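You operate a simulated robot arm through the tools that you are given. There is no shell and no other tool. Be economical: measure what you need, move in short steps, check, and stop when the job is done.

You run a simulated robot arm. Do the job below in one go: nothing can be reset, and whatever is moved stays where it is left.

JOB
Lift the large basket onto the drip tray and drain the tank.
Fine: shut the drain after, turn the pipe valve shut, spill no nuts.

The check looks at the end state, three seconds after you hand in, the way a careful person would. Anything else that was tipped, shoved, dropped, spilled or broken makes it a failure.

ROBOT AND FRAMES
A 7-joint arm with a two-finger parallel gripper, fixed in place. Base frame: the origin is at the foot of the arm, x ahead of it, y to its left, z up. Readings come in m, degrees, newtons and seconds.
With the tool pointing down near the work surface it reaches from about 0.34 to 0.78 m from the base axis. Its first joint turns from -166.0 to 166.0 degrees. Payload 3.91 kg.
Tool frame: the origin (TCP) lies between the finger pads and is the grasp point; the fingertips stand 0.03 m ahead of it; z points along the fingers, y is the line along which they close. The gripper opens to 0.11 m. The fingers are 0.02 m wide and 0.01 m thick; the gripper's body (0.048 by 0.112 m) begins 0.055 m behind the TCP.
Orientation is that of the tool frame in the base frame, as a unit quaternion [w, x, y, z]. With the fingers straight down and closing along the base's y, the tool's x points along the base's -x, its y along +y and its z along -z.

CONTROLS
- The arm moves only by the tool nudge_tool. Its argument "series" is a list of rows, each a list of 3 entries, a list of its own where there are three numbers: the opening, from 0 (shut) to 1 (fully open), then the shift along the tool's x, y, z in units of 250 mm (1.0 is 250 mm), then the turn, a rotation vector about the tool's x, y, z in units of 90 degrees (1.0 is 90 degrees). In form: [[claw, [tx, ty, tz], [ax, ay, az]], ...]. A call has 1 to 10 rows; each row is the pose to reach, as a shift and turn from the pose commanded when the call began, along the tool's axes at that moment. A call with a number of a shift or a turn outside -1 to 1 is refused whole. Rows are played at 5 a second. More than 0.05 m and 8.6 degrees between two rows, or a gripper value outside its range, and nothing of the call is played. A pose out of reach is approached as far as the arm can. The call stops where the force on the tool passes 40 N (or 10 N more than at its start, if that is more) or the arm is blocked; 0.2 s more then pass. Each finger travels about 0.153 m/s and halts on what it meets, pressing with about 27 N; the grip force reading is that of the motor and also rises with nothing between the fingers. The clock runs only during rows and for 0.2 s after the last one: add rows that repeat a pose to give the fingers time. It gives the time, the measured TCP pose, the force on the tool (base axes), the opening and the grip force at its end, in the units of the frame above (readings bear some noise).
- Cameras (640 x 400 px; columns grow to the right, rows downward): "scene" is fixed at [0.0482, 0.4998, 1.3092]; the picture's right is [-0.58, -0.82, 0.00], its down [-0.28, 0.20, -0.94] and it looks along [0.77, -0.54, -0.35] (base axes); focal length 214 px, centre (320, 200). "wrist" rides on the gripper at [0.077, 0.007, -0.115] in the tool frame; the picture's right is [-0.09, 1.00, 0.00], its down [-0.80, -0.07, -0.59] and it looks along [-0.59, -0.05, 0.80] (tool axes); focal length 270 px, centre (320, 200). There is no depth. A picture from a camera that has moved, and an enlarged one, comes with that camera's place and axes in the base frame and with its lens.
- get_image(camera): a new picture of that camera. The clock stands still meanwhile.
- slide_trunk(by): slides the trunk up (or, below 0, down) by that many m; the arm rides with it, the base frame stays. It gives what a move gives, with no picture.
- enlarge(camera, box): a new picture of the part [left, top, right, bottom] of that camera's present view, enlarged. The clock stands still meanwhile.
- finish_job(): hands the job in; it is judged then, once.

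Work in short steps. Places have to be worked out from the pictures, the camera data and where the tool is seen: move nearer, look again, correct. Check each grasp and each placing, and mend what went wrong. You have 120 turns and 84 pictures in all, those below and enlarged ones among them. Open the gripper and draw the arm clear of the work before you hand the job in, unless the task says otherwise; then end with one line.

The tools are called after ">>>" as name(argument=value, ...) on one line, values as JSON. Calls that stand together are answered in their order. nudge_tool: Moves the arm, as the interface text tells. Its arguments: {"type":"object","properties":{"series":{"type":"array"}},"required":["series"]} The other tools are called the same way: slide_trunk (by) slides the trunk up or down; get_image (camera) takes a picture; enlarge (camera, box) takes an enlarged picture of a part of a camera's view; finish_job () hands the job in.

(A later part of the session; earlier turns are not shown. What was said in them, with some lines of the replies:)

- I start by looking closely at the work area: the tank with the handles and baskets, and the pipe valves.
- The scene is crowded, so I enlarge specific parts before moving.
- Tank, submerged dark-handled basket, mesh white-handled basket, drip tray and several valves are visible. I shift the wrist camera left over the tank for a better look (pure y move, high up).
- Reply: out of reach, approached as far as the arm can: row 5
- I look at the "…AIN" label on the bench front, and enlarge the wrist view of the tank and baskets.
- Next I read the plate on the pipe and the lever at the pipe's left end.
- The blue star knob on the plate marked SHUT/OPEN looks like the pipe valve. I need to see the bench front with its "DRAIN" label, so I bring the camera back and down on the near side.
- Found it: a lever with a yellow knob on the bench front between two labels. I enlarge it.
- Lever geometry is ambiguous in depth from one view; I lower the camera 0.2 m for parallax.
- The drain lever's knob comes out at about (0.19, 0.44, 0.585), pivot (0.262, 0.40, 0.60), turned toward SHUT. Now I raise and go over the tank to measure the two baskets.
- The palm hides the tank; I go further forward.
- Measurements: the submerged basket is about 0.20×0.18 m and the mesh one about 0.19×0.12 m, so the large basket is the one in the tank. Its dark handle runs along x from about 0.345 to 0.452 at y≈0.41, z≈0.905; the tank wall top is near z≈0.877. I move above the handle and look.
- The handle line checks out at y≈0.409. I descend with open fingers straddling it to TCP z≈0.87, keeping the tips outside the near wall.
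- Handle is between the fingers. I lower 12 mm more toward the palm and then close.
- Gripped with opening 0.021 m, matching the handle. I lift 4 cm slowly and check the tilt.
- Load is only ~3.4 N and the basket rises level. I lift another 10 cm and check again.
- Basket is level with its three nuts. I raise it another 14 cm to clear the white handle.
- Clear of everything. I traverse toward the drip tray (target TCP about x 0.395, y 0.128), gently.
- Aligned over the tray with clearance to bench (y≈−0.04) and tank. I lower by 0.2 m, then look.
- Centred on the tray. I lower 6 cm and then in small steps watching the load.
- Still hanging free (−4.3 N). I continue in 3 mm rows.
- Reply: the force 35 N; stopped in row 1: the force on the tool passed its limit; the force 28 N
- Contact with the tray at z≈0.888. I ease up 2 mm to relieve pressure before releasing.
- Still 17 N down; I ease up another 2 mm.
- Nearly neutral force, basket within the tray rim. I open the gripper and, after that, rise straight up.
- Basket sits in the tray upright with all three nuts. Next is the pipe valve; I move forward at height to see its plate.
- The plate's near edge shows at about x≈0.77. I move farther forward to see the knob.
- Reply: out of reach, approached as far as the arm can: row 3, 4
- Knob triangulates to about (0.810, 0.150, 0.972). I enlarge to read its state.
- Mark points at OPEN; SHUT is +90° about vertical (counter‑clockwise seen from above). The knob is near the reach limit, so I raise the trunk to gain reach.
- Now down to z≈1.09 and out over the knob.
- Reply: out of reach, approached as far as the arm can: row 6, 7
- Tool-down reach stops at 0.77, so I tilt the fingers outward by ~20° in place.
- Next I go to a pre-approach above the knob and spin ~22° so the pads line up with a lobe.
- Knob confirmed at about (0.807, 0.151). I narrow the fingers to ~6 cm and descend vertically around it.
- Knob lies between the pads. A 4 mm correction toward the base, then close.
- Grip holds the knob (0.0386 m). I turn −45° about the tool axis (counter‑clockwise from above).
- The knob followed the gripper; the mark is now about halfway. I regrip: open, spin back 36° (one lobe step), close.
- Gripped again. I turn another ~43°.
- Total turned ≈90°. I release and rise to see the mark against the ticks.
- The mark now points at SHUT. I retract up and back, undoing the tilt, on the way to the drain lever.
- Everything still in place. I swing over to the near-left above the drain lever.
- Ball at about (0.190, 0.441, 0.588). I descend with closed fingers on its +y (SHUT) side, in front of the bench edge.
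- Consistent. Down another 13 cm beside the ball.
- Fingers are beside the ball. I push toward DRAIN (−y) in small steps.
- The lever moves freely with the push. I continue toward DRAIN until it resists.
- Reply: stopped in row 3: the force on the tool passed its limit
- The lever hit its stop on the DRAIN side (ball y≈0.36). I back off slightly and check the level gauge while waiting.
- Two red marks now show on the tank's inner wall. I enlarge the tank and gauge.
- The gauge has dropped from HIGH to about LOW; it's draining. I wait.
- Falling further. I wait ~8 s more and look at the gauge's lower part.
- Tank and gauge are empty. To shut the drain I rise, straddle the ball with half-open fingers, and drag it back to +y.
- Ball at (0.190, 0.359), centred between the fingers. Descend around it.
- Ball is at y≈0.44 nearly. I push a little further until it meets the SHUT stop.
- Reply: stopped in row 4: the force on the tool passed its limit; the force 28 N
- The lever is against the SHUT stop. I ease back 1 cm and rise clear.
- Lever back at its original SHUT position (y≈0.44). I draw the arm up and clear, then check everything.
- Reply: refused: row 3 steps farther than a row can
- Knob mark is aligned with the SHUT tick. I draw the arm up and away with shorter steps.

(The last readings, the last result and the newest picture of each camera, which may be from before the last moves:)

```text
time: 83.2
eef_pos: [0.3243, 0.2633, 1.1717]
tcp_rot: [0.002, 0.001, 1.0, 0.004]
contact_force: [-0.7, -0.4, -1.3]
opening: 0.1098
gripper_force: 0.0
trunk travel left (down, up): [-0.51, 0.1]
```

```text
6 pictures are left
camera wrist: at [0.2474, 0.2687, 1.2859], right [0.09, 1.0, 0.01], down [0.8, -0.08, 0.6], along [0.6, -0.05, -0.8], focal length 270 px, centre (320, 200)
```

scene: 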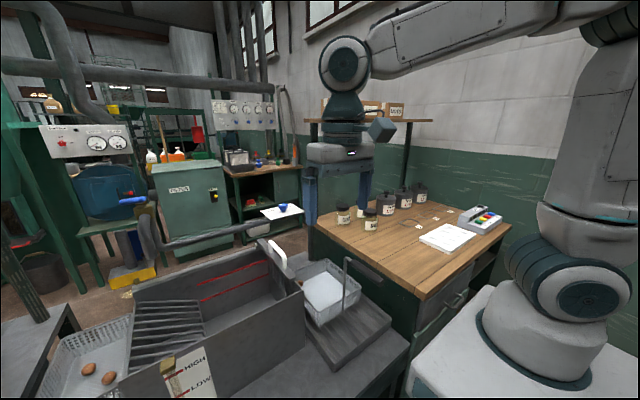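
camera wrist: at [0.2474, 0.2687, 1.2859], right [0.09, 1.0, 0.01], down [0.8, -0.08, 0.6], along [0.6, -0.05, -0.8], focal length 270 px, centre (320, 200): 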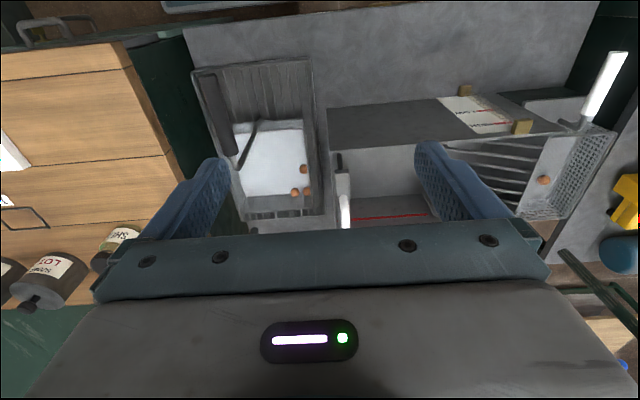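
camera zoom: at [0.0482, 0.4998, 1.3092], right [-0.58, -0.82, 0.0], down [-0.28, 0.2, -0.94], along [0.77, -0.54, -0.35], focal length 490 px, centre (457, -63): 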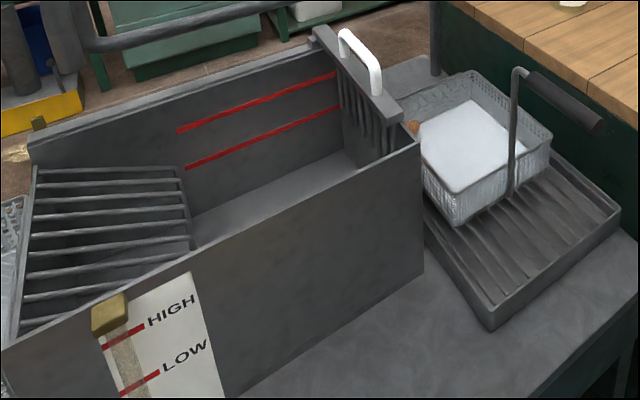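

Basket sits flat in the drip tray with its three nuts, the tank is dry, the drain lever and pipe knob are both at SHUT, and the arm is clear with the gripper open. I hand in.

>>> finish_job()

```text
The job is handed in.
```

The large basket is on the drip tray with all three nuts in it, the tank is drained, and both the drain and the pipe valve are shut.
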